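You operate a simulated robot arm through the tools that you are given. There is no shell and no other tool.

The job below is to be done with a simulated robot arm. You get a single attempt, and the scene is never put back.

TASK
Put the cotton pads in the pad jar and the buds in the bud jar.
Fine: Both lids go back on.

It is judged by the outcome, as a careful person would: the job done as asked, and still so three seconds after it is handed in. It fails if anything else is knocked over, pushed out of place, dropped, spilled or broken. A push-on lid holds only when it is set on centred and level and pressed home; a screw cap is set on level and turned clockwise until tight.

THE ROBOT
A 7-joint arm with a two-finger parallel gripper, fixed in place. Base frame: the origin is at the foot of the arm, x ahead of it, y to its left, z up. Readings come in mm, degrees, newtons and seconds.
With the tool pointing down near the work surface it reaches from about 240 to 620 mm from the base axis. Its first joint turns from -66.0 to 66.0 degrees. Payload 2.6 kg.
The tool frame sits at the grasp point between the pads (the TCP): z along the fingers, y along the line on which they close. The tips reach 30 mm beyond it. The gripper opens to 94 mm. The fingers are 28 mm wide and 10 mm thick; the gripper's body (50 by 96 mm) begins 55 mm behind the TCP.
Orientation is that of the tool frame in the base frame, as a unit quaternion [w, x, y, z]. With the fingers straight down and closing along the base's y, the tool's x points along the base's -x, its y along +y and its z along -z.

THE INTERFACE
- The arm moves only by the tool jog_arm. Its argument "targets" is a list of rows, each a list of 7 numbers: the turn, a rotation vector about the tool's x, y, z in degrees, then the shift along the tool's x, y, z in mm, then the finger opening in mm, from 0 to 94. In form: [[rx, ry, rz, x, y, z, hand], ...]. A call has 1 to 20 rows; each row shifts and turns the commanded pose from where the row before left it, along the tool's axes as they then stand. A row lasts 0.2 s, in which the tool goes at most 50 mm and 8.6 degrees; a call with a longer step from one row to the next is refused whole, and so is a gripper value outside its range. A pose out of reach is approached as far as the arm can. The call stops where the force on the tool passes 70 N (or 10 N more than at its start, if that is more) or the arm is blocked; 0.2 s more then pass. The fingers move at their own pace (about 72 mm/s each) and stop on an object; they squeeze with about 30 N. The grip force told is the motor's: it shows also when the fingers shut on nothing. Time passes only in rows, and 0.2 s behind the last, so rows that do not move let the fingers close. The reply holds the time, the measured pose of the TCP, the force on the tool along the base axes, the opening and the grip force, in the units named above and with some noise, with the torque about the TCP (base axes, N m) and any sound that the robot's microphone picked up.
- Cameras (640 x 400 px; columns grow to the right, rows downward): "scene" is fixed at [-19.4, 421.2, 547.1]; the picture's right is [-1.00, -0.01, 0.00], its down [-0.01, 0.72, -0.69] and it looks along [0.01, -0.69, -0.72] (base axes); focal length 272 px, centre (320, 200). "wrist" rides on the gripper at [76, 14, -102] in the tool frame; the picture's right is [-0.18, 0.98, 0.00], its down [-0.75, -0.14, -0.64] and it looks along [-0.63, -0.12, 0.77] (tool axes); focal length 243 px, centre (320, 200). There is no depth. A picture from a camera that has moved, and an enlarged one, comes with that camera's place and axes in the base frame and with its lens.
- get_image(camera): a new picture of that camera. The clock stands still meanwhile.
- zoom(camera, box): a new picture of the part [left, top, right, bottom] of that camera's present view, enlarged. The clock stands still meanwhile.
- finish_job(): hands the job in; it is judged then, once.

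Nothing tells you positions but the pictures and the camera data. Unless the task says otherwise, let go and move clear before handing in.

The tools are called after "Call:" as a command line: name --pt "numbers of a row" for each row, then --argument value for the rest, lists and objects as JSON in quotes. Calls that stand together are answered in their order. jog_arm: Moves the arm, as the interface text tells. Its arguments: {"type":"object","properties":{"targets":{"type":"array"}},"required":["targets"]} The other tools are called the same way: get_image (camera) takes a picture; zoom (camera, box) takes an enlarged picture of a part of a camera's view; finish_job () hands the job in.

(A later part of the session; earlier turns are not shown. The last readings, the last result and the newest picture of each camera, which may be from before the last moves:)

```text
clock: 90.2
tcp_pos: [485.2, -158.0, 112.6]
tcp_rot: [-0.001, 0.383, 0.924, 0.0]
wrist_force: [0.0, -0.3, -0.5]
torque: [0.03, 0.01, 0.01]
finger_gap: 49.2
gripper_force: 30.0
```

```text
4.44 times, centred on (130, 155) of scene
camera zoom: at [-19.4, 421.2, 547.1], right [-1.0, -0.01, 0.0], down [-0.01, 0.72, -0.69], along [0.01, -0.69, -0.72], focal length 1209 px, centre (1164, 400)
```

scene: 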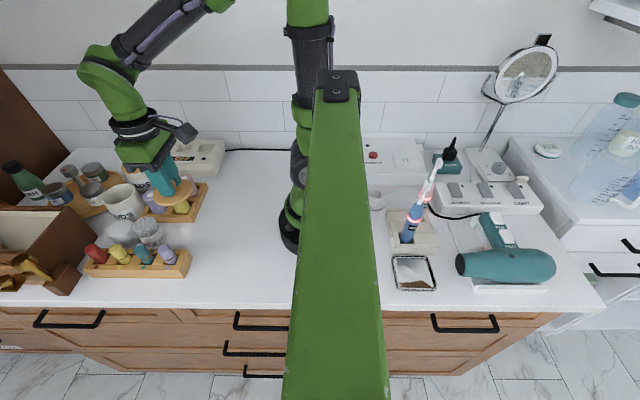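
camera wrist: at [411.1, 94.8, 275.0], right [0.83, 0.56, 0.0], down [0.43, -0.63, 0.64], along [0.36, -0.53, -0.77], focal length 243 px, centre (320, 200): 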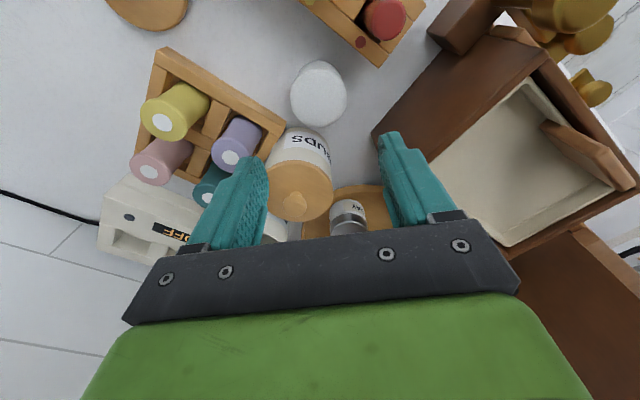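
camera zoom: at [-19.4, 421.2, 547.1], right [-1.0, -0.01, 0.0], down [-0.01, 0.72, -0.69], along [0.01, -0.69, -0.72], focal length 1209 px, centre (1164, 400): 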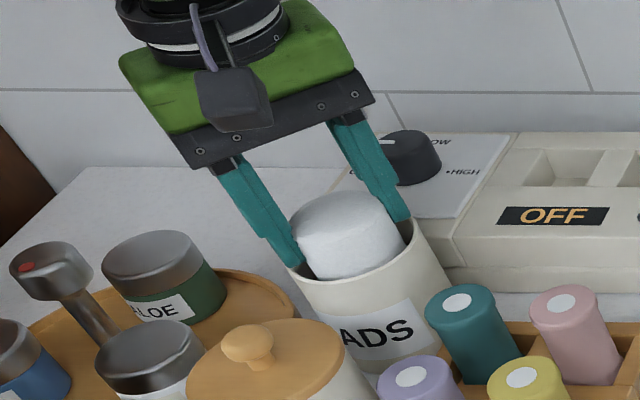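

The pads are in the mouth with clearance all around. Lowering 3 mm more and releasing.

Call:
jog_arm --pt "0 0 0 0 0 3 42" --pt "0 0 0 0 0 0 42"

Call:
jog_arm --pt "0 0 0 0 0 0 68" --pt "0 0 0 0 0 0 68" --pt "0 0 0 0 0 0 68"

Call:
zoom --camera "wrist" --box '[200, 50, 440, 210]'

Call:
zoom --camera "scene" --box '[70, 110, 190, 200]'

```text
clock: 90.8
tcp_pos: [485.8, -157.8, 109.7]
tcp_rot: [0.0, 0.382, 0.924, 0.0]
wrist_force: [0.2, 0.1, -0.3]
torque: [0.03, 0.03, 0.04]
finger_gap: 49.2
gripper_force: 30.4
```

```text
clock: 91.6
tcp_pos: [486.9, -156.9, 109.4]
tcp_rot: [-0.001, 0.382, 0.924, 0.0]
wrist_force: [0.0, -0.2, -0.3]
torque: [0.02, 0.03, -0.04]
finger_gap: 67.9
gripper_force: 0.1
```

```text
2.50 times, centred on (320, 130) of wrist
camera zoom: at [443.0, -93.0, 212.9], right [0.83, 0.56, 0.0], down [0.43, -0.63, 0.64], along [0.36, -0.53, -0.77], focal length 606 px, centre (320, 375)
```

zoom: 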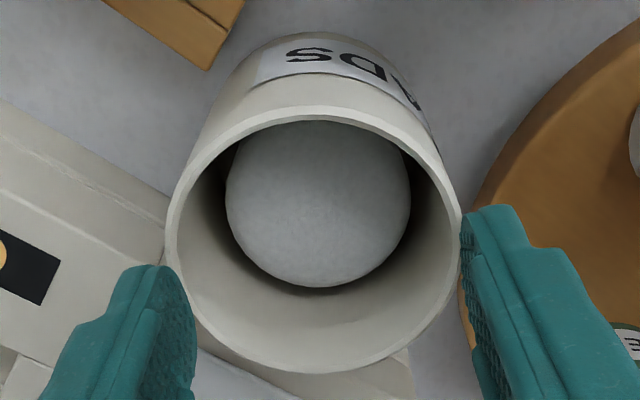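

```text
4.44 times, centred on (130, 155) of scene
camera zoom: at [-19.4, 421.2, 547.1], right [-1.0, -0.01, 0.0], down [-0.01, 0.72, -0.69], along [0.01, -0.69, -0.72], focal length 1209 px, centre (1164, 400)
```

zoom: 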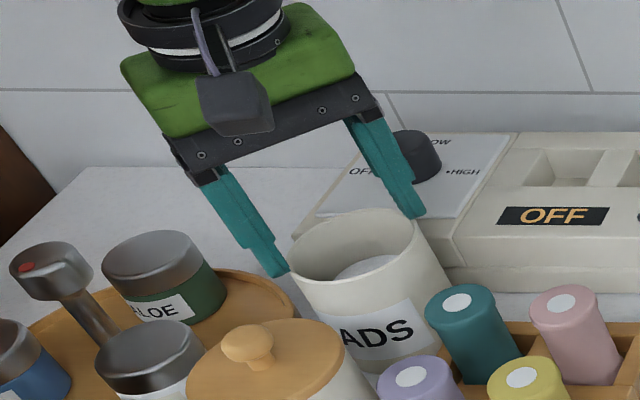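

The pads lie flat in the PADS jar. Now I'll rise, turn the gripper back, and go back above the PADS lid on the counter.

Call:
jog_arm --pt "0 0 0 0 0 -25 68" --pt "0 0 0 0 0 -40 68" --pt "0 0 0 0 0 -20 68" --pt "0 0 -7.5 0 0 0 60" --pt "0 0 -7.5 0 0 0 50" --pt "0 0 -7.5 0 0 0 50" --pt "0 0 -7.5 0 0 0 50" --pt "0 0 -7.5 0 0 0 50" --pt "0 0 -7.5 0 0 0 50" --pt "0 0 0 15 13 0 50" --pt "0 0 0 30 27 0 50" --pt "0 0 0 33 29 0 50" --pt "0 0 0 33 29 0 50" --pt "0 0 0 33 29 0 50" --pt "0 0 0 33 29 0 50" --pt "0 0 0 20 18 0 50" --pt "0 0 0 6 7 30 50" --pt "0 0 0 0 0 40 50" --pt "0 0 0 0 0 0 50" --pt "0 0 0 0 0 0 50"

Call:
zoom --camera "wrist" --box '[220, 40, 420, 200]'

Call:
zoom --camera "scene" --box '[60, 130, 240, 260]'

```text
clock: 95.8
tcp_pos: [282.7, 24.3, 124.3]
tcp_rot: [0.0, 0.0, 1.0, 0.0]
wrist_force: [0.6, -0.5, 0.5]
torque: [0.02, 0.04, 0.01]
finger_gap: 50.2
gripper_force: 0.0
```

```text
2.50 times, centred on (320, 120) of wrist
camera zoom: at [206.1, 39.1, 226.9], right [0.18, 0.98, 0.0], down [0.75, -0.14, 0.64], along [0.63, -0.12, -0.77], focal length 606 px, centre (320, 400)
```

zoom: 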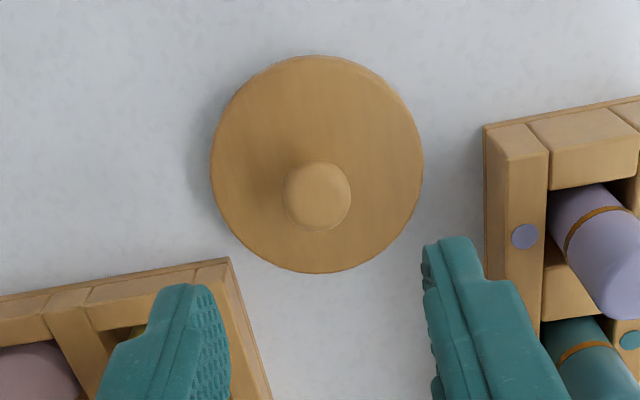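

```text
3.08 times, centred on (150, 195) of scene
camera zoom: at [-19.4, 421.2, 547.1], right [-1.0, -0.01, 0.0], down [-0.01, 0.72, -0.69], along [0.01, -0.69, -0.72], focal length 837 px, centre (843, 215)
```

zoom: 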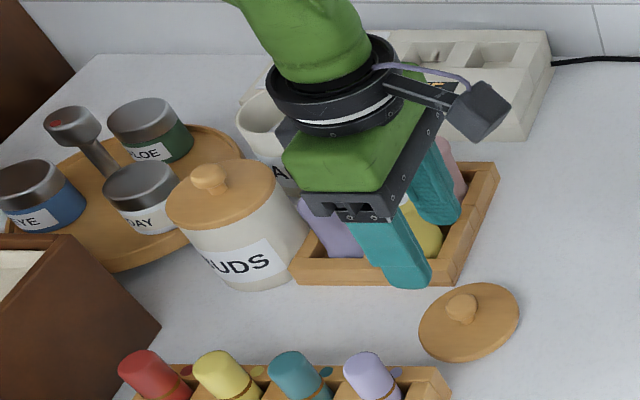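

The lid is about 1.5 mm off the axis in each direction. Correcting, lowering, and checking before gripping.

Call:
jog_arm --pt "0 0 0 -1.4 -1.4 30 50" --pt "0 0 0 0 0 30 50" --pt "0 0 0 0 0 13 50" --pt "0 0 0 0 0 7.5 50" --pt "0 0 0 0 0 0 50" --pt "0 0 0 0 0 0 50" --pt "0 0 0 0 0 0 50" --pt "0 0 0 0 0 0 50"

Call:
zoom --camera "wrist" --box '[220, 70, 420, 230]'

```text
clock: 97.6
tcp_pos: [286.0, 23.6, 41.8]
tcp_rot: [0.0, 0.0, 1.0, 0.0]
wrist_force: [0.1, 0.2, 0.0]
torque: [-0.03, -0.04, -0.02]
finger_gap: 49.7
gripper_force: 0.1
```

```text
2.50 times, centred on (320, 150) of wrist
camera zoom: at [210.2, 37.2, 145.9], right [0.18, 0.98, 0.0], down [0.75, -0.14, 0.64], along [0.63, -0.12, -0.77], focal length 606 px, centre (320, 325)
```

zoom: 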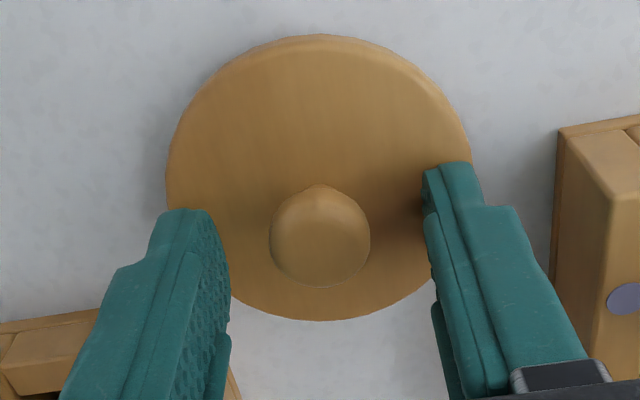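

The arm settled about 2.4 mm farther ahead than the knob. Stepping back to center on it.

Call:
jog_arm --pt "0 0 0 2.2 0 0 50" --pt "0 0 0 0 0 0 50" --pt "0 0 0 0 0 0 50" --pt "0 0 0 0 0 0 50" --pt "0 0 0 0 0 0 50"

Call:
zoom --camera "wrist" --box '[220, 70, 420, 230]'

```text
clock: 98.8
tcp_pos: [283.9, 21.8, 43.6]
tcp_rot: [0.0, 0.001, 1.0, -0.001]
wrist_force: [-0.2, 0.5, 0.2]
torque: [-0.01, 0.0, -0.01]
finger_gap: 49.9
gripper_force: 0.2
```

```text
2.50 times, centred on (320, 150) of wrist
camera zoom: at [207.8, 37.3, 146.5], right [0.18, 0.98, 0.0], down [0.75, -0.14, 0.64], along [0.63, -0.12, -0.77], focal length 606 px, centre (320, 325)
```

zoom: 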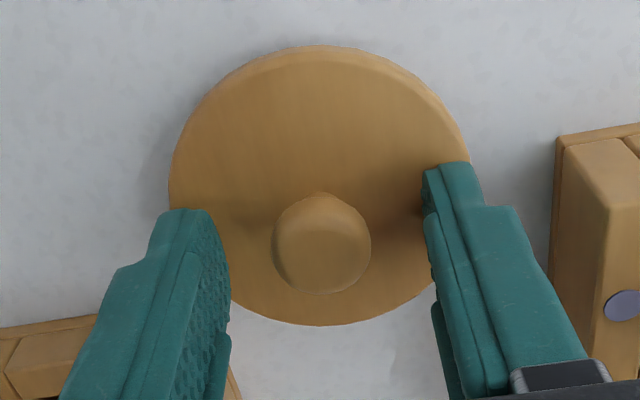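

Centered. Gripping the lid and lifting.

Call:
jog_arm --pt "0 0 0 0 0 0 30" --pt "0 0 0 0 0 0 10" --pt "0 0 0 0 0 0 10" --pt "0 0 0 0 0 0 10" --pt "0 0 0 0 0 -3 10" --pt "0 0 0 0 0 -10 10" --pt "0 0 0 0 0 -20 10" --pt "0 0 0 0 0 0 10" --pt "0 0 0 0 0 0 10"

Call:
zoom --camera "wrist" --box '[220, 70, 420, 230]'

Call:
zoom --camera "scene" --box '[140, 170, 240, 250]'

```text
clock: 100.8
tcp_pos: [283.0, 22.1, 77.0]
tcp_rot: [0.0, 0.001, 1.0, 0.0]
wrist_force: [-0.8, 0.4, -0.2]
torque: [0.01, -0.05, 0.01]
finger_gap: 20.6
gripper_force: 29.8
```

```text
2.50 times, centred on (320, 150) of wrist
camera zoom: at [207.8, 37.2, 180.1], right [0.18, 0.98, 0.0], down [0.75, -0.14, 0.64], along [0.63, -0.12, -0.77], focal length 606 px, centre (320, 325)
```

zoom: 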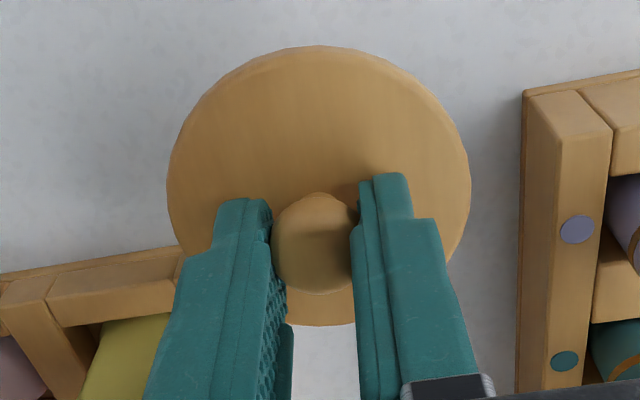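

```text
5.00 times, centred on (190, 210) of scene
camera zoom: at [-19.4, 421.2, 547.1], right [-1.0, -0.01, 0.0], down [-0.01, 0.72, -0.69], along [0.01, -0.69, -0.72], focal length 1360 px, centre (970, 150)
```

zoom: 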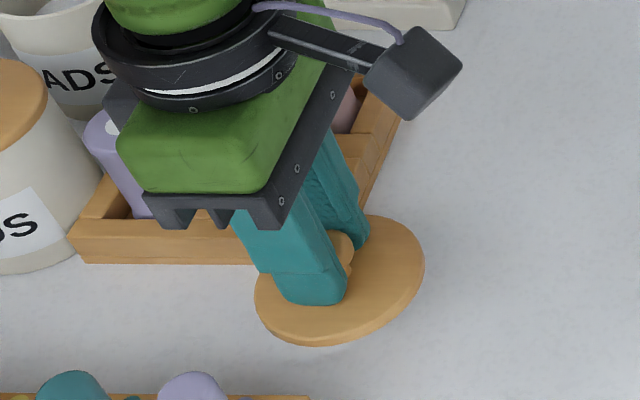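

Lid held level. Lifting high and carrying it back over the PADS jar.

Call:
jog_arm --pt "0 0 0 0 0 -38 10" --pt "0 0 0 0 0 -40 10" --pt "0 0 0 0 0 -40 10" --pt "0 0 0 -12 -10.6 0 10" --pt "0 0 0 -25 -22 0 10" --pt "0 0 0 -30 -27 0 10" --pt "0 0 0 -30 -27 0 10" --pt "0 0 0 -30 -27 0 10" --pt "0 0 0 -30 -27 0 10" --pt "0 0 0 -26 -23 0 10" --pt "0 0 0 -14 -12 0 10" --pt "0 0 0 -4.3 -4 0 10" --pt "0 0 0 0 0 25 10" --pt "0 0 0 0 0 20 10" --pt "0 0 0 0 0 8 10" --pt "0 0 0 0 0 0 10" --pt "0 0 0 0 0 0 10" --pt "0 0 0 0 0 0 10" --pt "0 0 0 0 0 0 10" --pt "0 0 0 0 0 0 10"

Call:
zoom --camera "wrist" --box '[220, 40, 420, 200]'

Call:
zoom --camera "wrist" --box '[265, 50, 375, 120]'

Call:
zoom --camera "scene" --box '[80, 130, 180, 200]'

```text
clock: 105.0
tcp_pos: [485.5, -157.6, 141.1]
tcp_rot: [0.0, -0.001, 1.0, 0.0]
wrist_force: [-0.4, 0.1, 0.3]
torque: [-0.02, 0.03, 0.02]
finger_gap: 20.7
gripper_force: 30.0
```

```text
2.50 times, centred on (320, 120) of wrist
camera zoom: at [408.5, -142.8, 244.5], right [0.18, 0.98, 0.0], down [0.75, -0.14, 0.64], along [0.63, -0.12, -0.77], focal length 606 px, centre (320, 400)
```

zoom: 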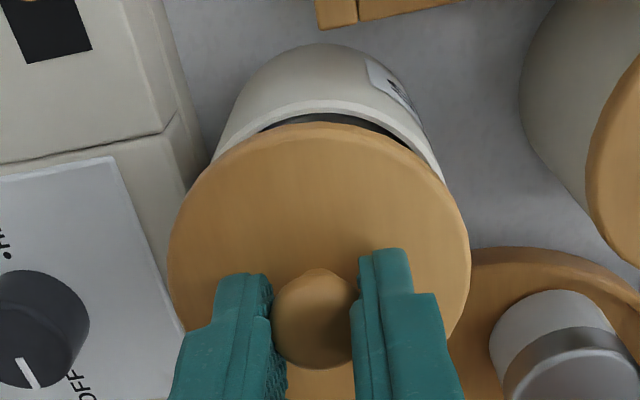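

```text
5.71 times, centred on (320, 85) of wrist
camera zoom: at [408.5, -142.8, 244.5], right [0.18, 0.98, 0.0], down [0.75, -0.14, 0.64], along [0.63, -0.12, -0.77], focal length 1386 px, centre (320, 857)
```

zoom: 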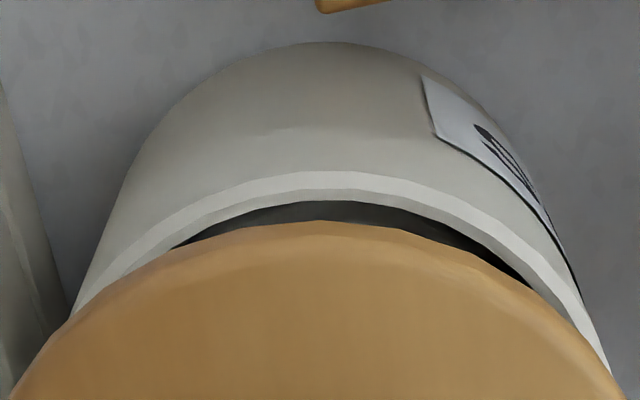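

```text
5.71 times, centred on (130, 165) of scene
camera zoom: at [-19.4, 421.2, 547.1], right [-1.0, -0.01, 0.0], down [-0.01, 0.72, -0.69], along [0.01, -0.69, -0.72], focal length 1554 px, centre (1406, 400)
```

zoom: 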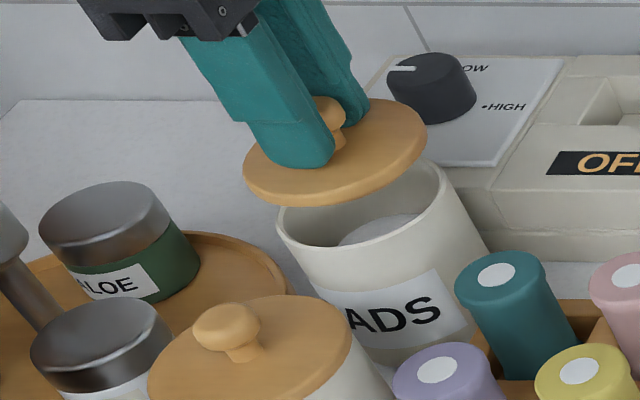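

The lid is aligned in x and about 1 mm short in y. Correcting and coming down closer to recheck.

Call:
jog_arm --pt "0 0 0 -0.2 0.9 6 10" --pt "0 0 0 0 0 6 10" --pt "0 0 0 0 0 0 10" --pt "0 0 0 0 0 0 10" --pt "0 0 0 0 0 0 10" --pt "0 0 0 0 0 0 10"

Call:
zoom --camera "wrist" --box '[265, 50, 375, 120]'

Call:
zoom --camera "scene" --box '[80, 130, 180, 200]'

```text
clock: 106.4
tcp_pos: [484.8, -156.8, 129.2]
tcp_rot: [0.0, 0.0, 1.0, 0.0]
wrist_force: [-0.2, -0.6, -0.3]
torque: [0.02, 0.01, 0.05]
finger_gap: 20.8
gripper_force: 29.9
```

```text
5.71 times, centred on (320, 85) of wrist
camera zoom: at [408.3, -142.0, 232.4], right [0.18, 0.98, 0.0], down [0.75, -0.14, 0.64], along [0.63, -0.12, -0.77], focal length 1386 px, centre (320, 857)
```

zoom: 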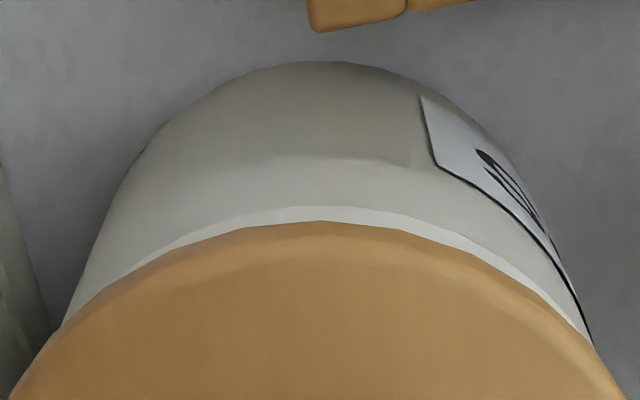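

```text
5.71 times, centred on (130, 165) of scene
camera zoom: at [-19.4, 421.2, 547.1], right [-1.0, -0.01, 0.0], down [-0.01, 0.72, -0.69], along [0.01, -0.69, -0.72], focal length 1554 px, centre (1406, 400)
```

zoom: 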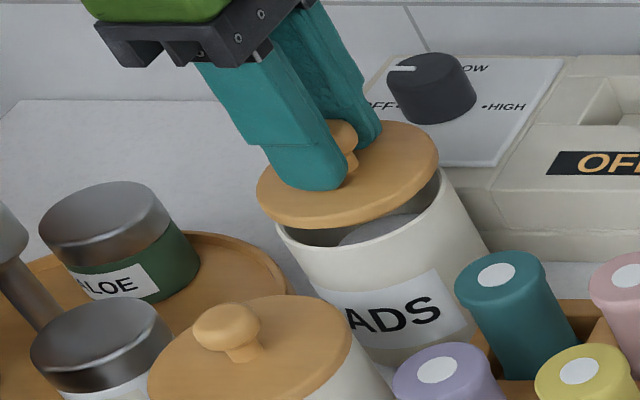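

Within half a millimeter. Small +0.5 mm nudge and lower further.

Call:
jog_arm --pt "0 0 0 0 0.5 3 10" --pt "0 0 0 0 0 3 10" --pt "0 0 0 0 0 0 10" --pt "0 0 0 0 0 0 10" --pt "0 0 0 0 0 0 10" --pt "0 0 0 0 0 0 10"

Call:
zoom --camera "wrist" --box '[265, 50, 375, 120]'

Call:
zoom --camera "scene" --box '[80, 130, 180, 200]'

```text
clock: 107.8
tcp_pos: [484.4, -156.0, 122.1]
tcp_rot: [0.0, -0.001, 1.0, 0.0]
wrist_force: [-0.4, 0.0, -0.8]
torque: [-0.02, -0.02, 0.02]
finger_gap: 20.6
gripper_force: 29.7
```

```text
5.71 times, centred on (320, 85) of wrist
camera zoom: at [408.5, -141.2, 226.1], right [0.18, 0.98, 0.0], down [0.75, -0.14, 0.64], along [0.63, -0.12, -0.77], focal length 1386 px, centre (320, 857)
```

zoom: 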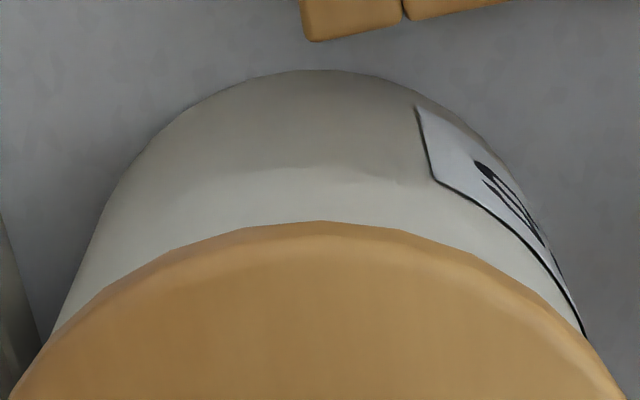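

```text
5.71 times, centred on (130, 165) of scene
camera zoom: at [-19.4, 421.2, 547.1], right [-1.0, -0.01, 0.0], down [-0.01, 0.72, -0.69], along [0.01, -0.69, -0.72], focal length 1554 px, centre (1406, 400)
```

zoom: 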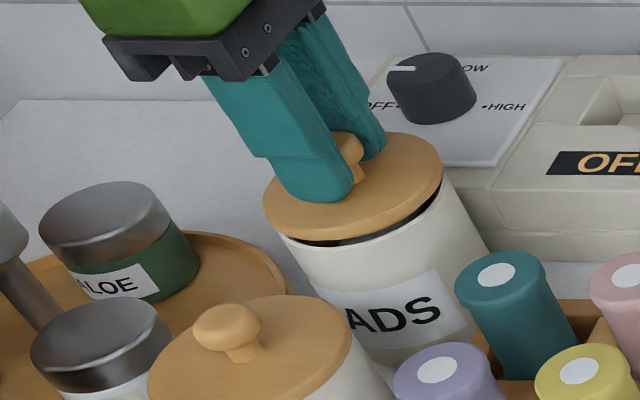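

Symmetric now. Lowering gently to contact.

Call:
jog_arm --pt "0 0 0 0 0 2 10" --pt "0 0 0 0 0 1.5 10" --pt "0 0 0 0 0 0 10" --pt "0 0 0 0 0 0 10"

Call:
jog_arm --pt "0 0 0 0 0 1 10" --pt "0 0 0 0 0 0 10" --pt "0 0 0 0 0 0 10"

Call:
zoom --camera "wrist" --box '[265, 50, 375, 120]'

Call:
zoom --camera "scene" --box '[80, 130, 180, 200]'

```text
clock: 108.8
tcp_pos: [486.1, -156.7, 119.4]
tcp_rot: [0.0, 0.0, 1.0, 0.0]
wrist_force: [-0.8, 0.5, -0.6]
torque: [-0.02, 0.0, 0.0]
finger_gap: 20.6
gripper_force: 30.7
```

```text
clock: 109.6
tcp_pos: [485.4, -156.7, 119.2]
tcp_rot: [0.0, 0.001, 1.0, 0.0]
wrist_force: [0.2, 0.7, -0.8]
torque: [-0.03, -0.02, -0.03]
finger_gap: 20.8
gripper_force: 30.0
```

```text
5.71 times, centred on (320, 85) of wrist
camera zoom: at [409.1, -141.2, 222.6], right [0.18, 0.98, 0.0], down [0.75, -0.14, 0.64], along [0.63, -0.12, -0.77], focal length 1386 px, centre (320, 857)
```

zoom: 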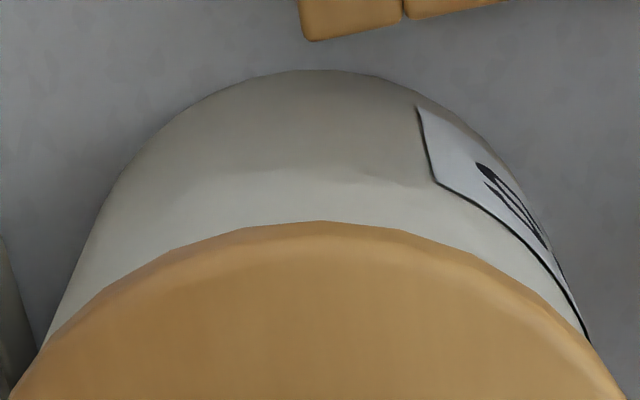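

```text
5.71 times, centred on (130, 165) of scene
camera zoom: at [-19.4, 421.2, 547.1], right [-1.0, -0.01, 0.0], down [-0.01, 0.72, -0.69], along [0.01, -0.69, -0.72], focal length 1554 px, centre (1406, 400)
```

zoom: 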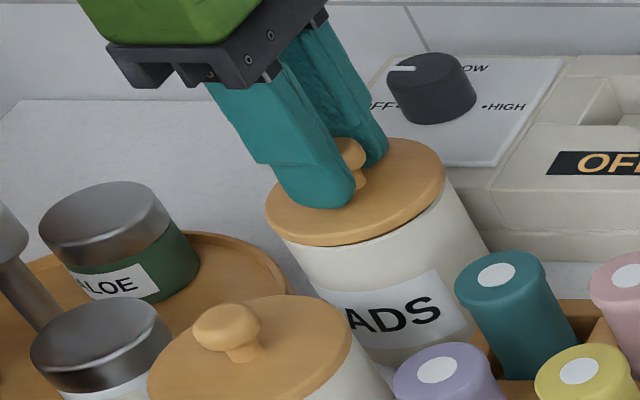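

Nearly touching and even all round. Pressing down in 1 mm steps, listening for the snap.

Call:
jog_arm --pt "0 0 0 0 0 1 10" --pt "0 0 0 0 0 0 10" --pt "0 0 0 0 0 0 10"

Call:
jog_arm --pt "0 0 0 0 0 1 10" --pt "0 0 0 0 0 0 10" --pt "0 0 0 0 0 0 10"

```text
clock: 110.4
tcp_pos: [486.0, -156.0, 117.3]
tcp_rot: [0.0, 0.001, 1.0, 0.0]
wrist_force: [-0.4, -0.2, 0.6]
torque: [-0.01, 0.0, 0.01]
finger_gap: 20.9
gripper_force: 30.2
```

```text
clock: 111.2
tcp_pos: [485.9, -157.0, 118.2]
tcp_rot: [-0.001, 0.0, 1.0, 0.0]
wrist_force: [0.2, 0.6, -0.8]
torque: [-0.02, 0.0, -0.01]
finger_gap: 20.8
gripper_force: 30.4
```

Call:
jog_arm --pt "0 0 0 0 0 1 10" --pt "0 0 0 0 0 0 10" --pt "0 0 0 0 0 0 10"

Call:
zoom --camera "wrist" --box '[265, 50, 375, 120]'

Call:
zoom --camera "scene" --box '[80, 130, 180, 200]'

```text
clock: 112.0
tcp_pos: [485.3, -155.3, 116.9]
tcp_rot: [0.0, 0.0, 1.0, 0.0]
wrist_force: [1.0, -0.1, -0.9]
torque: [0.0, -0.04, -0.02]
finger_gap: 20.6
gripper_force: 29.5
```

```text
5.71 times, centred on (320, 85) of wrist
camera zoom: at [409.3, -141.5, 219.8], right [0.18, 0.98, 0.0], down [0.75, -0.14, 0.64], along [0.63, -0.12, -0.77], focal length 1386 px, centre (320, 857)
```

zoom: 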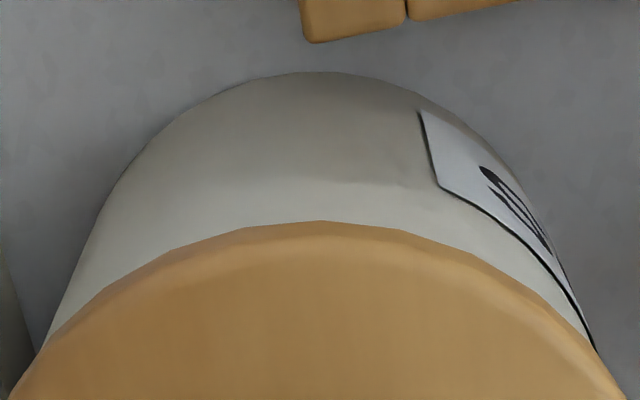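

```text
5.71 times, centred on (130, 165) of scene
camera zoom: at [-19.4, 421.2, 547.1], right [-1.0, -0.01, 0.0], down [-0.01, 0.72, -0.69], along [0.01, -0.69, -0.72], focal length 1554 px, centre (1406, 400)
```

zoom: 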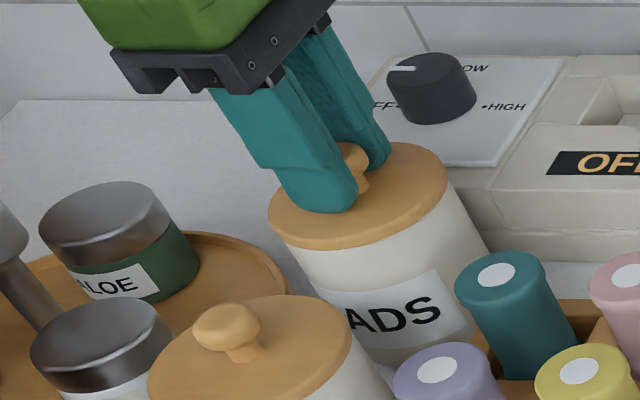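

Call:
jog_arm --pt "0 0 0 0 0 1 10" --pt "0 0 0 0 0 0 10"

```text
clock: 112.6
tcp_pos: [484.7, -155.7, 115.6]
tcp_rot: [0.0, -0.001, 1.0, 0.0]
wrist_force: [-0.4, 0.0, -0.6]
torque: [0.06, 0.0, 0.01]
finger_gap: 20.7
gripper_force: 29.8
```

No contact force yet; another 1 mm.

Call:
jog_arm --pt "0 0 0 0 0 1 10" --pt "0 0 0 0 0 0 10"

```text
clock: 113.2
tcp_pos: [485.5, -156.7, 115.3]
tcp_rot: [0.001, -0.001, 1.0, -0.001]
wrist_force: [-0.9, 1.0, 5.0]
torque: [0.05, 0.06, -0.05]
finger_gap: 20.6
gripper_force: 29.5
```

Contact has begun (5 N). Pressing 1 mm further at a time.

Call:
jog_arm --pt "0 0 0 0 0 1 10" --pt "0 0 0 0 0 0 10"

Call:
jog_arm --pt "0 0 0 0 0 1 10" --pt "0 0 0 0 0 0 10"

```text
clock: 113.8
tcp_pos: [485.3, -156.4, 114.4]
tcp_rot: [0.001, 0.001, 1.0, 0.0]
wrist_force: [-9.0, 2.9, 22.9]
torque: [0.11, 0.62, -0.02]
finger_gap: 20.7
gripper_force: 30.3
```

```text
clock: 114.4
tcp_pos: [486.7, -156.4, 114.0]
tcp_rot: [0.002, 0.0, 1.0, -0.001]
wrist_force: [-8.2, 3.3, 30.1]
torque: [0.07, 0.05, -0.01]
finger_gap: 20.6
gripper_force: 29.4
```

About 30 N and no snap yet. One more millimeter, then I'll check the alignment.

Call:
jog_arm --pt "0 0 0 0 0 1 10" --pt "0 0 0 0 0 0 10" --pt "0 0 0 0 0 0 10"

Call:
zoom --camera "wrist" --box '[220, 40, 420, 200]'

Call:
zoom --camera "scene" --box '[80, 130, 180, 200]'

```text
clock: 115.2
tcp_pos: [486.2, -157.6, 115.0]
tcp_rot: [0.004, 0.0, 1.0, -0.001]
wrist_force: [-4.4, 3.2, 32.2]
torque: [0.07, 0.21, 0.05]
finger_gap: 20.7
gripper_force: 29.4
```

```text
2.50 times, centred on (320, 120) of wrist
camera zoom: at [409.3, -141.6, 216.6], right [0.18, 0.98, 0.0], down [0.75, -0.14, 0.65], along [0.64, -0.12, -0.76], focal length 606 px, centre (320, 400)
```

zoom: 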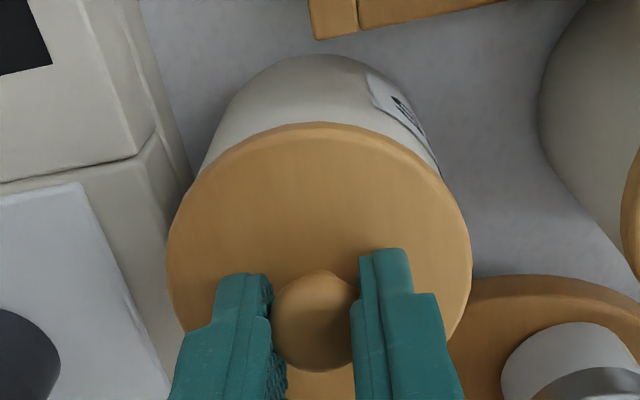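

```text
5.71 times, centred on (130, 165) of scene
camera zoom: at [-19.5, 421.2, 547.1], right [-1.0, -0.01, 0.0], down [-0.01, 0.72, -0.69], along [0.01, -0.69, -0.72], focal length 1554 px, centre (1406, 400)
```

zoom: 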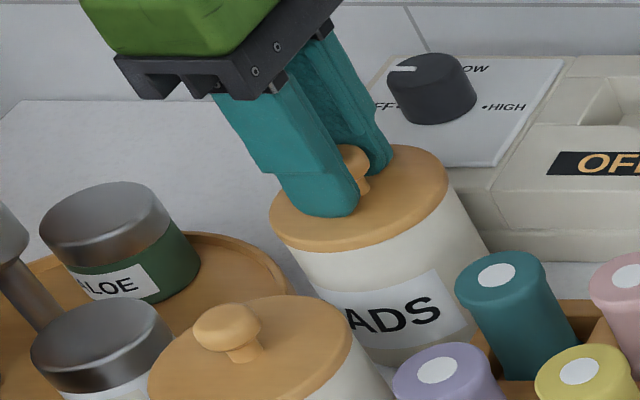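

Still no snap; the press is making the hand tilt slightly. I'll ease off and let the lid level itself.

Call:
jog_arm --pt "0 0 0 0 0 -1 10" --pt "0 0 0 0 0 0 10"

Call:
jog_arm --pt "0 0 0 0 0 -1 10" --pt "0 0 0 0 0 0 10"

Call:
jog_arm --pt "0 0 0 0 0 -0.5 10" --pt "0 0 0 0 0 0 10"

```text
clock: 115.8
tcp_pos: [485.9, -156.9, 112.8]
tcp_rot: [0.003, -0.001, 1.0, -0.001]
wrist_force: [-1.1, 3.7, 27.0]
torque: [0.05, -0.14, 0.08]
finger_gap: 20.7
gripper_force: 30.2
```

```text
clock: 116.4
tcp_pos: [485.0, -157.4, 113.6]
tcp_rot: [0.001, -0.001, 1.0, -0.001]
wrist_force: [8.2, -0.4, 16.1]
torque: [0.01, -0.64, 0.0]
finger_gap: 20.8
gripper_force: 30.0
```

```text
clock: 117.0
tcp_pos: [484.6, -157.1, 114.2]
tcp_rot: [0.001, 0.0, 1.0, 0.0]
wrist_force: [6.0, 0.3, 13.2]
torque: [-0.09, -0.52, 0.01]
finger_gap: 20.6
gripper_force: 30.3
```

Call:
jog_arm --pt "0 0 0 0 0 -0.6 10" --pt "0 0 0 0 0 0 10"

Call:
jog_arm --pt "0 0 0 0 0 0 24" --pt "0 0 0 0 0 0 36" --pt "0 0 0 0 0 0 50" --pt "0 0 0 0 0 0 50"

Call:
zoom --camera "wrist" --box '[220, 60, 420, 220]'

Call:
zoom --camera "scene" --box '[80, 130, 180, 200]'

```text
clock: 117.6
tcp_pos: [484.3, -155.8, 113.1]
tcp_rot: [0.0, 0.0, 1.0, 0.0]
wrist_force: [5.0, -1.3, 11.3]
torque: [-0.01, -0.38, -0.04]
finger_gap: 20.8
gripper_force: 30.2
```

```text
clock: 118.6
tcp_pos: [487.0, -155.9, 114.7]
tcp_rot: [-0.001, 0.0, 1.0, 0.0]
wrist_force: [0.3, 5.6, 13.3]
torque: [0.06, 0.02, 0.03]
finger_gap: 46.8
gripper_force: 0.0
heard: snap
```

```text
2.50 times, centred on (320, 140) of wrist
camera zoom: at [408.7, -141.1, 217.2], right [0.18, 0.98, 0.0], down [0.75, -0.14, 0.64], along [0.63, -0.12, -0.77], focal length 606 px, centre (320, 350)
```

zoom: 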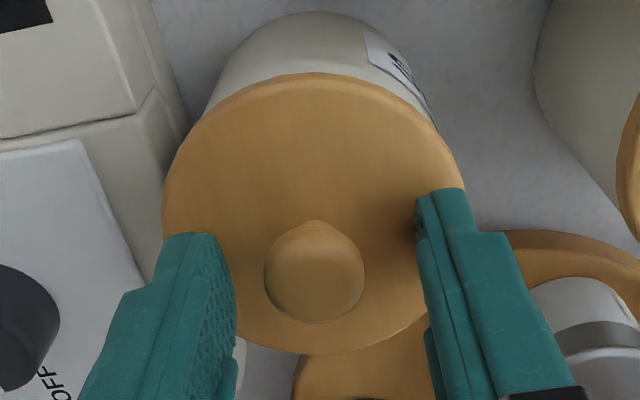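

```text
5.71 times, centred on (130, 165) of scene
camera zoom: at [-19.4, 421.2, 547.1], right [-1.0, -0.01, 0.0], down [-0.01, 0.72, -0.69], along [0.01, -0.69, -0.72], focal length 1554 px, centre (1406, 400)
```

zoom: 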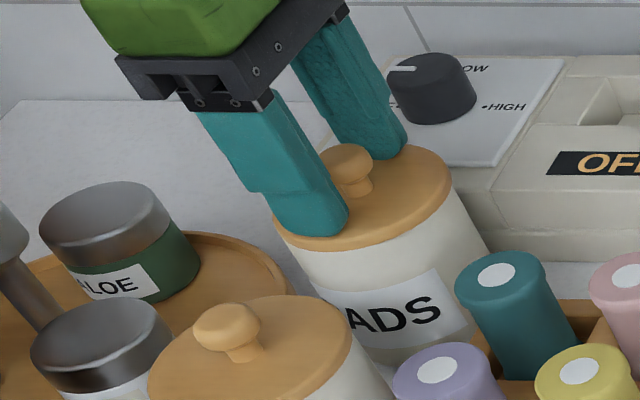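

The fingertips had slipped down onto the lid and pressed it (snap heard). I'll lift straight off and check the lid's centering.

Call:
jog_arm --pt "0 0 0 0 0 -3 47" --pt "0 0 0 0 0 -10 50" --pt "0 0 0 0 0 -40 50" --pt "0 0 0 0 0 -40 50" --pt "0 0 0 0 0 0 50" --pt "0 0 0 0 0 0 50" --pt "0 0 0 0 0 0 50" --pt "0 0 0 0 0 0 50"

Call:
zoom --camera "wrist" --box '[220, 30, 420, 155]'

Call:
zoom --camera "scene" --box '[80, 150, 220, 240]'

Call:
zoom --camera "scene" --box '[105, 145, 175, 205]'

```text
clock: 120.4
tcp_pos: [484.2, -155.7, 206.8]
tcp_rot: [0.001, 0.0, 1.0, -0.001]
wrist_force: [0.5, 0.5, -0.3]
torque: [0.03, 0.0, -0.01]
finger_gap: 50.1
gripper_force: 0.1
```

```text
3.20 times, centred on (320, 92) of wrist
camera zoom: at [407.4, -140.1, 310.9], right [0.18, 0.98, 0.0], down [0.75, -0.14, 0.64], along [0.63, -0.12, -0.77], focal length 776 px, centre (320, 544)
```

zoom: 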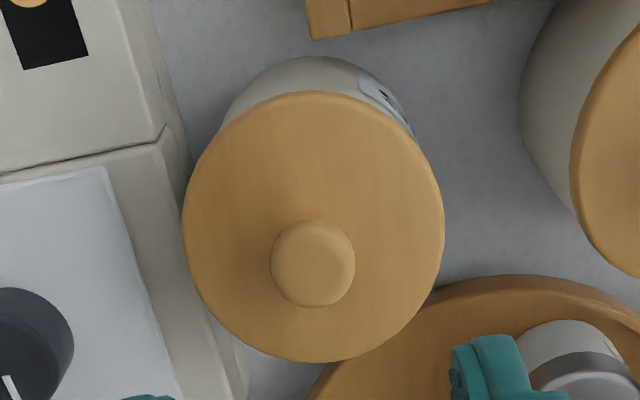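

```text
4.44 times, centred on (150, 195) of scene
camera zoom: at [-19.4, 421.2, 547.1], right [-1.0, -0.01, 0.0], down [-0.01, 0.72, -0.69], along [0.01, -0.69, -0.72], focal length 1209 px, centre (1076, 222)
```

zoom: 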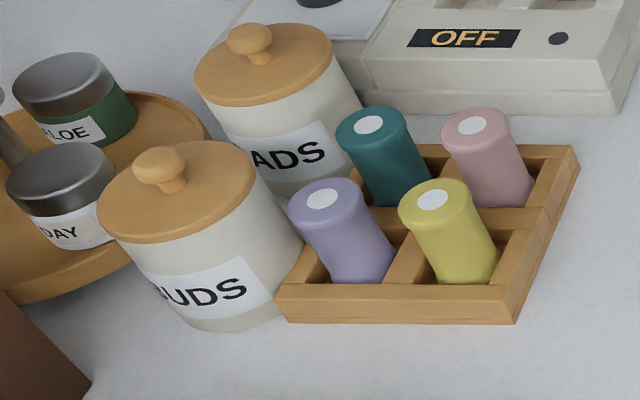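

```text
6.67 times, centred on (140, 175) of scene
camera zoom: at [-19.4, 421.2, 547.1], right [-1.0, -0.01, 0.0], down [-0.01, 0.72, -0.69], along [0.01, -0.69, -0.72], focal length 1813 px, centre (1520, 367)
```

zoom: 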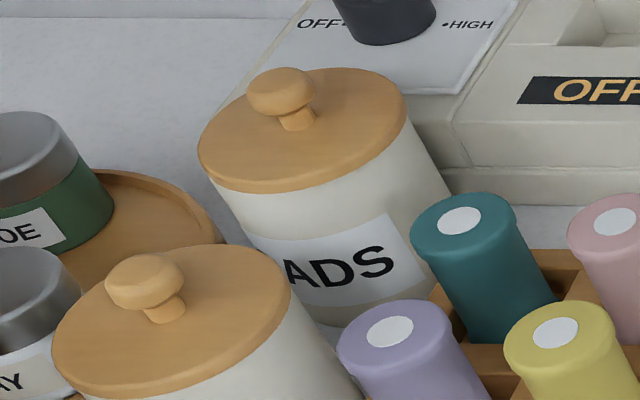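

The PADS lid snapped on but sits about 2 mm toward -x of center because the tips dragged it. I'll redo it neatly: regrip a little higher on the knob, recenter, then press from above.

Call:
jog_arm --pt "0 0 0 -0.2 -1.9 30 50" --pt "0 0 0 0 0 35 50" --pt "0 0 0 0 0 15 50" --pt "0 0 0 0 0 10 50" --pt "0 0 0 0 0 0 50" --pt "0 0 0 0 0 0 50" --pt "0 0 0 0 0 0 50" --pt "0 0 0 0 0 0 50" --pt "0 0 0 0 0 0 50"

Call:
zoom --camera "wrist" --box '[220, 70, 420, 230]'

```text
clock: 122.4
tcp_pos: [484.7, -157.6, 117.4]
tcp_rot: [0.0, 0.0, 1.0, 0.0]
wrist_force: [0.5, -0.4, 0.6]
torque: [0.0, -0.01, 0.02]
finger_gap: 49.9
gripper_force: 0.1
```

```text
2.50 times, centred on (320, 150) of wrist
camera zoom: at [408.5, -143.7, 220.4], right [0.18, 0.98, 0.0], down [0.75, -0.14, 0.64], along [0.63, -0.12, -0.77], focal length 606 px, centre (320, 325)
```

zoom: 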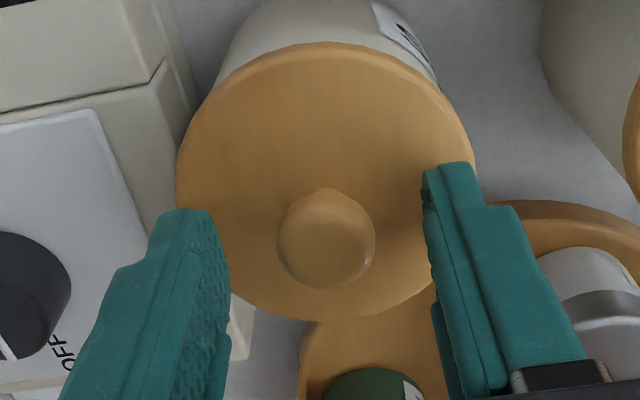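

A last 1–2 mm correction to center on the knob, then gripping.

Call:
jog_arm --pt "0 0 0 1.1 1.5 0 50" --pt "0 0 0 0 0 0 50" --pt "0 0 0 0 0 0 50" --pt "0 0 0 0 0 0 50" --pt "0 0 0 0 0 0 50"

Call:
zoom --camera "wrist" --box '[220, 70, 420, 230]'

```text
clock: 123.6
tcp_pos: [483.6, -156.4, 116.5]
tcp_rot: [0.0, 0.0, 1.0, -0.001]
wrist_force: [-0.2, 0.5, 1.3]
torque: [0.02, -0.04, 0.02]
finger_gap: 49.8
gripper_force: 0.1
```

```text
2.50 times, centred on (320, 150) of wrist
camera zoom: at [407.5, -142.1, 220.3], right [0.18, 0.98, 0.0], down [0.75, -0.14, 0.64], along [0.63, -0.12, -0.77], focal length 606 px, centre (320, 325)
```

zoom: 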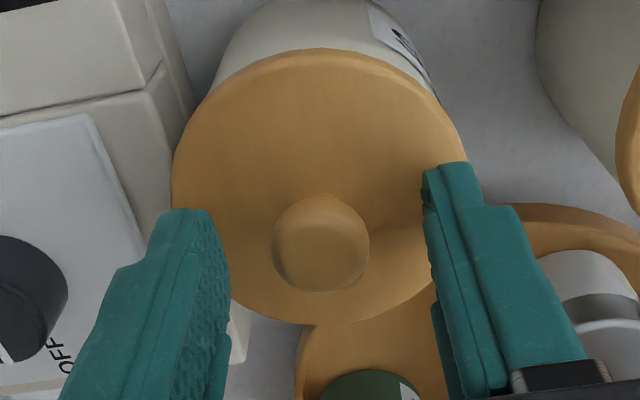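

Aligned. Closing and lifting 20 mm.

Call:
jog_arm --pt "0 0 0 0 0 0 30" --pt "0 0 0 0 0 0 10" --pt "0 0 0 0 0 0 10" --pt "0 0 0 0 0 0 10" --pt "0 0 0 0 0 -3 10" --pt "0 0 0 0 0 -7 10" --pt "0 0 0 0 0 -10 10" --pt "0 0 0 0 0 0 10" --pt "0 0 0 0 0 0 10" --pt "0 0 0 0 0 0 10" --pt "0 0 0 0 0 0 10"

Call:
zoom --camera "wrist" --box '[220, 40, 420, 200]'

Call:
zoom --camera "wrist" --box '[265, 50, 375, 120]'

Call:
zoom --camera "scene" --box '[80, 130, 180, 200]'

```text
clock: 126.0
tcp_pos: [483.0, -156.5, 136.3]
tcp_rot: [-0.001, -0.001, 1.0, 0.0]
wrist_force: [-0.5, -0.7, -0.8]
torque: [-0.02, -0.01, -0.02]
finger_gap: 20.8
gripper_force: 29.6
heard: snap
```

```text
2.50 times, centred on (320, 120) of wrist
camera zoom: at [407.3, -142.2, 240.3], right [0.18, 0.98, 0.0], down [0.75, -0.14, 0.64], along [0.63, -0.12, -0.77], focal length 606 px, centre (320, 400)
```

zoom: 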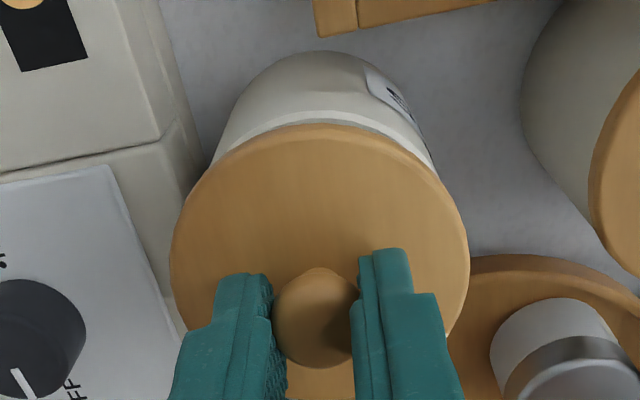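

```text
5.71 times, centred on (320, 85) of wrist
camera zoom: at [407.3, -142.2, 240.3], right [0.18, 0.98, 0.0], down [0.75, -0.14, 0.64], along [0.63, -0.12, -0.77], focal length 1386 px, centre (320, 857)
```

zoom: 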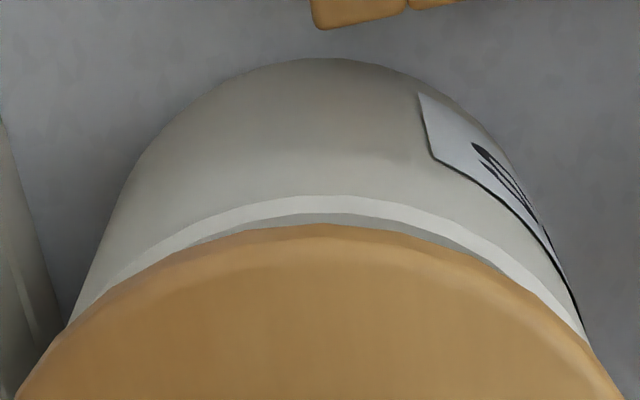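

```text
5.71 times, centred on (130, 165) of scene
camera zoom: at [-19.4, 421.2, 547.1], right [-1.0, -0.01, 0.0], down [-0.01, 0.72, -0.69], along [0.01, -0.69, -0.72], focal length 1554 px, centre (1406, 400)
```

zoom: 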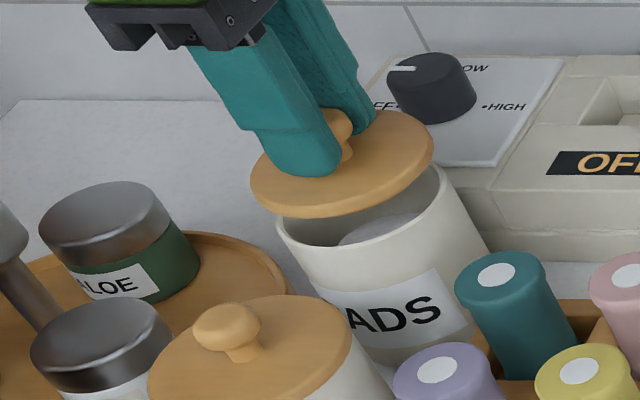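

The lid needs +2 mm in x. Correcting and coming down 10 mm to verify.

Call:
jog_arm --pt "0 0 0 -2 0.3 5 10" --pt "0 0 0 0 0 5 10" --pt "0 0 0 0 0 0 10" --pt "0 0 0 0 0 0 10" --pt "0 0 0 0 0 0 10" --pt "0 0 0 0 0 0 10" --pt "0 0 0 0 0 0 10"

Call:
zoom --camera "wrist" --box '[265, 50, 375, 120]'

Call:
zoom --camera "wrist" --box '[220, 40, 420, 200]'

Call:
zoom --camera "scene" --box '[80, 130, 180, 200]'

```text
clock: 127.6
tcp_pos: [484.0, -156.5, 127.7]
tcp_rot: [0.0, 0.0, 1.0, 0.001]
wrist_force: [0.2, 0.3, 0.2]
torque: [-0.01, -0.03, 0.0]
finger_gap: 20.5
gripper_force: 29.7
```

```text
5.71 times, centred on (320, 85) of wrist
camera zoom: at [409.4, -141.6, 230.4], right [0.18, 0.98, 0.0], down [0.75, -0.14, 0.64], along [0.63, -0.12, -0.77], focal length 1386 px, centre (320, 857)
```

zoom: 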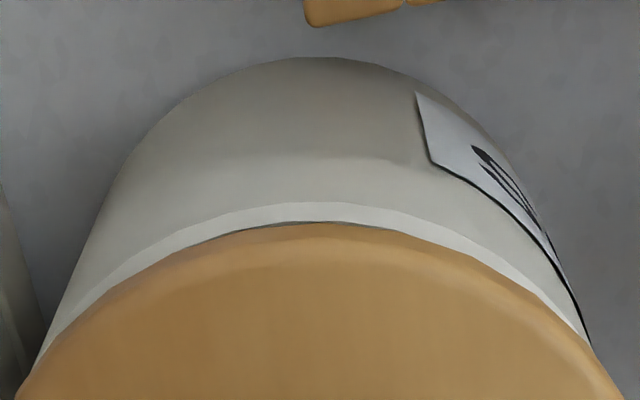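

```text
2.50 times, centred on (320, 120) of wrist
camera zoom: at [409.4, -141.6, 230.4], right [0.18, 0.98, 0.0], down [0.75, -0.14, 0.64], along [0.63, -0.12, -0.77], focal length 606 px, centre (320, 400)
```

zoom: 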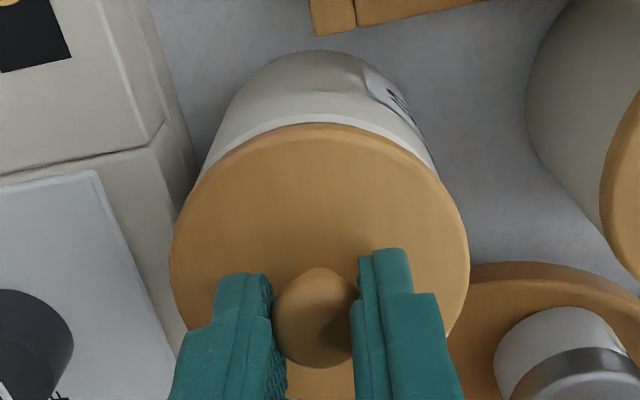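

```text
5.71 times, centred on (130, 165) of scene
camera zoom: at [-19.4, 421.2, 547.1], right [-1.0, -0.01, 0.0], down [-0.01, 0.72, -0.69], along [0.01, -0.69, -0.72], focal length 1554 px, centre (1406, 400)
```

zoom: 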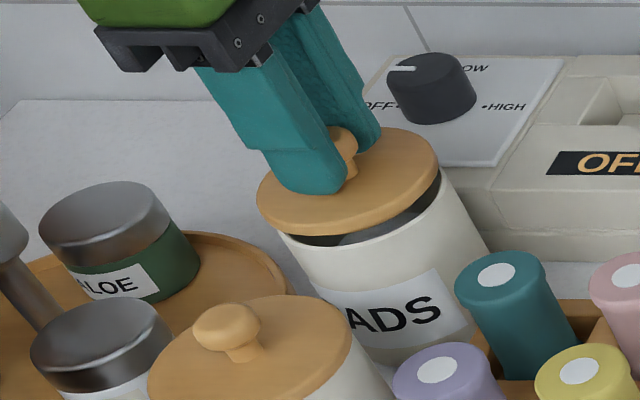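

Aligned within a few tenths in both directions. Lowering.

Call:
jog_arm --pt "0 0 0 0 0 3 10" --pt "0 0 0 0 0 3 10" --pt "0 0 0 0 0 0 10" --pt "0 0 0 0 0 0 10" --pt "0 0 0 0 0 0 10"

Call:
zoom --camera "wrist" --box '[265, 50, 375, 120]'

Call:
zoom --camera "scene" --box '[80, 130, 180, 200]'

```text
clock: 128.8
tcp_pos: [484.5, -156.6, 121.6]
tcp_rot: [0.0, 0.0, 1.0, 0.0]
wrist_force: [0.3, -0.8, -1.8]
torque: [-0.01, -0.02, 0.01]
finger_gap: 20.7
gripper_force: 30.8
```

```text
5.71 times, centred on (320, 85) of wrist
camera zoom: at [409.2, -141.1, 224.6], right [0.18, 0.98, 0.0], down [0.75, -0.14, 0.64], along [0.63, -0.12, -0.77], focal length 1386 px, centre (320, 857)
```

zoom: 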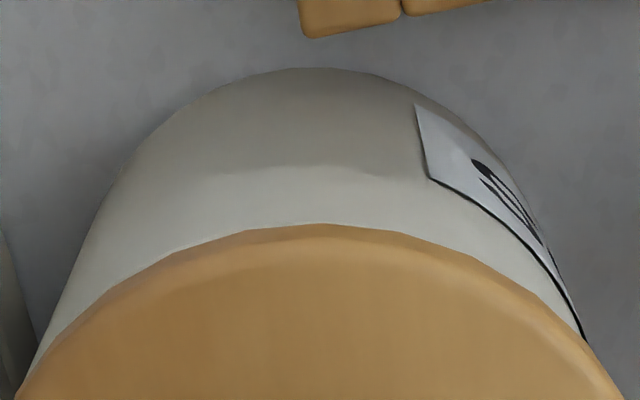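

```text
5.71 times, centred on (130, 165) of scene
camera zoom: at [-19.4, 421.2, 547.1], right [-1.0, -0.01, 0.0], down [-0.01, 0.72, -0.69], along [0.01, -0.69, -0.72], focal length 1554 px, centre (1406, 400)
```

zoom: 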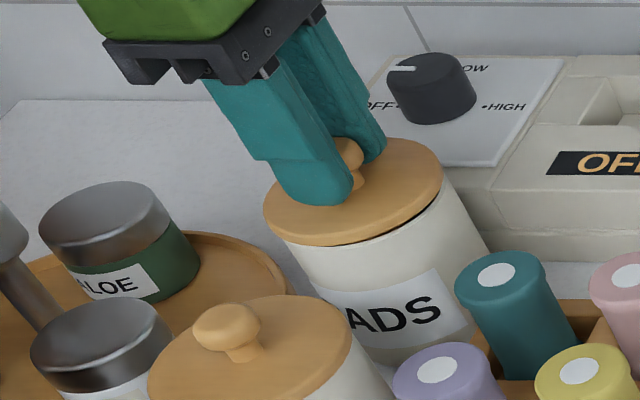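

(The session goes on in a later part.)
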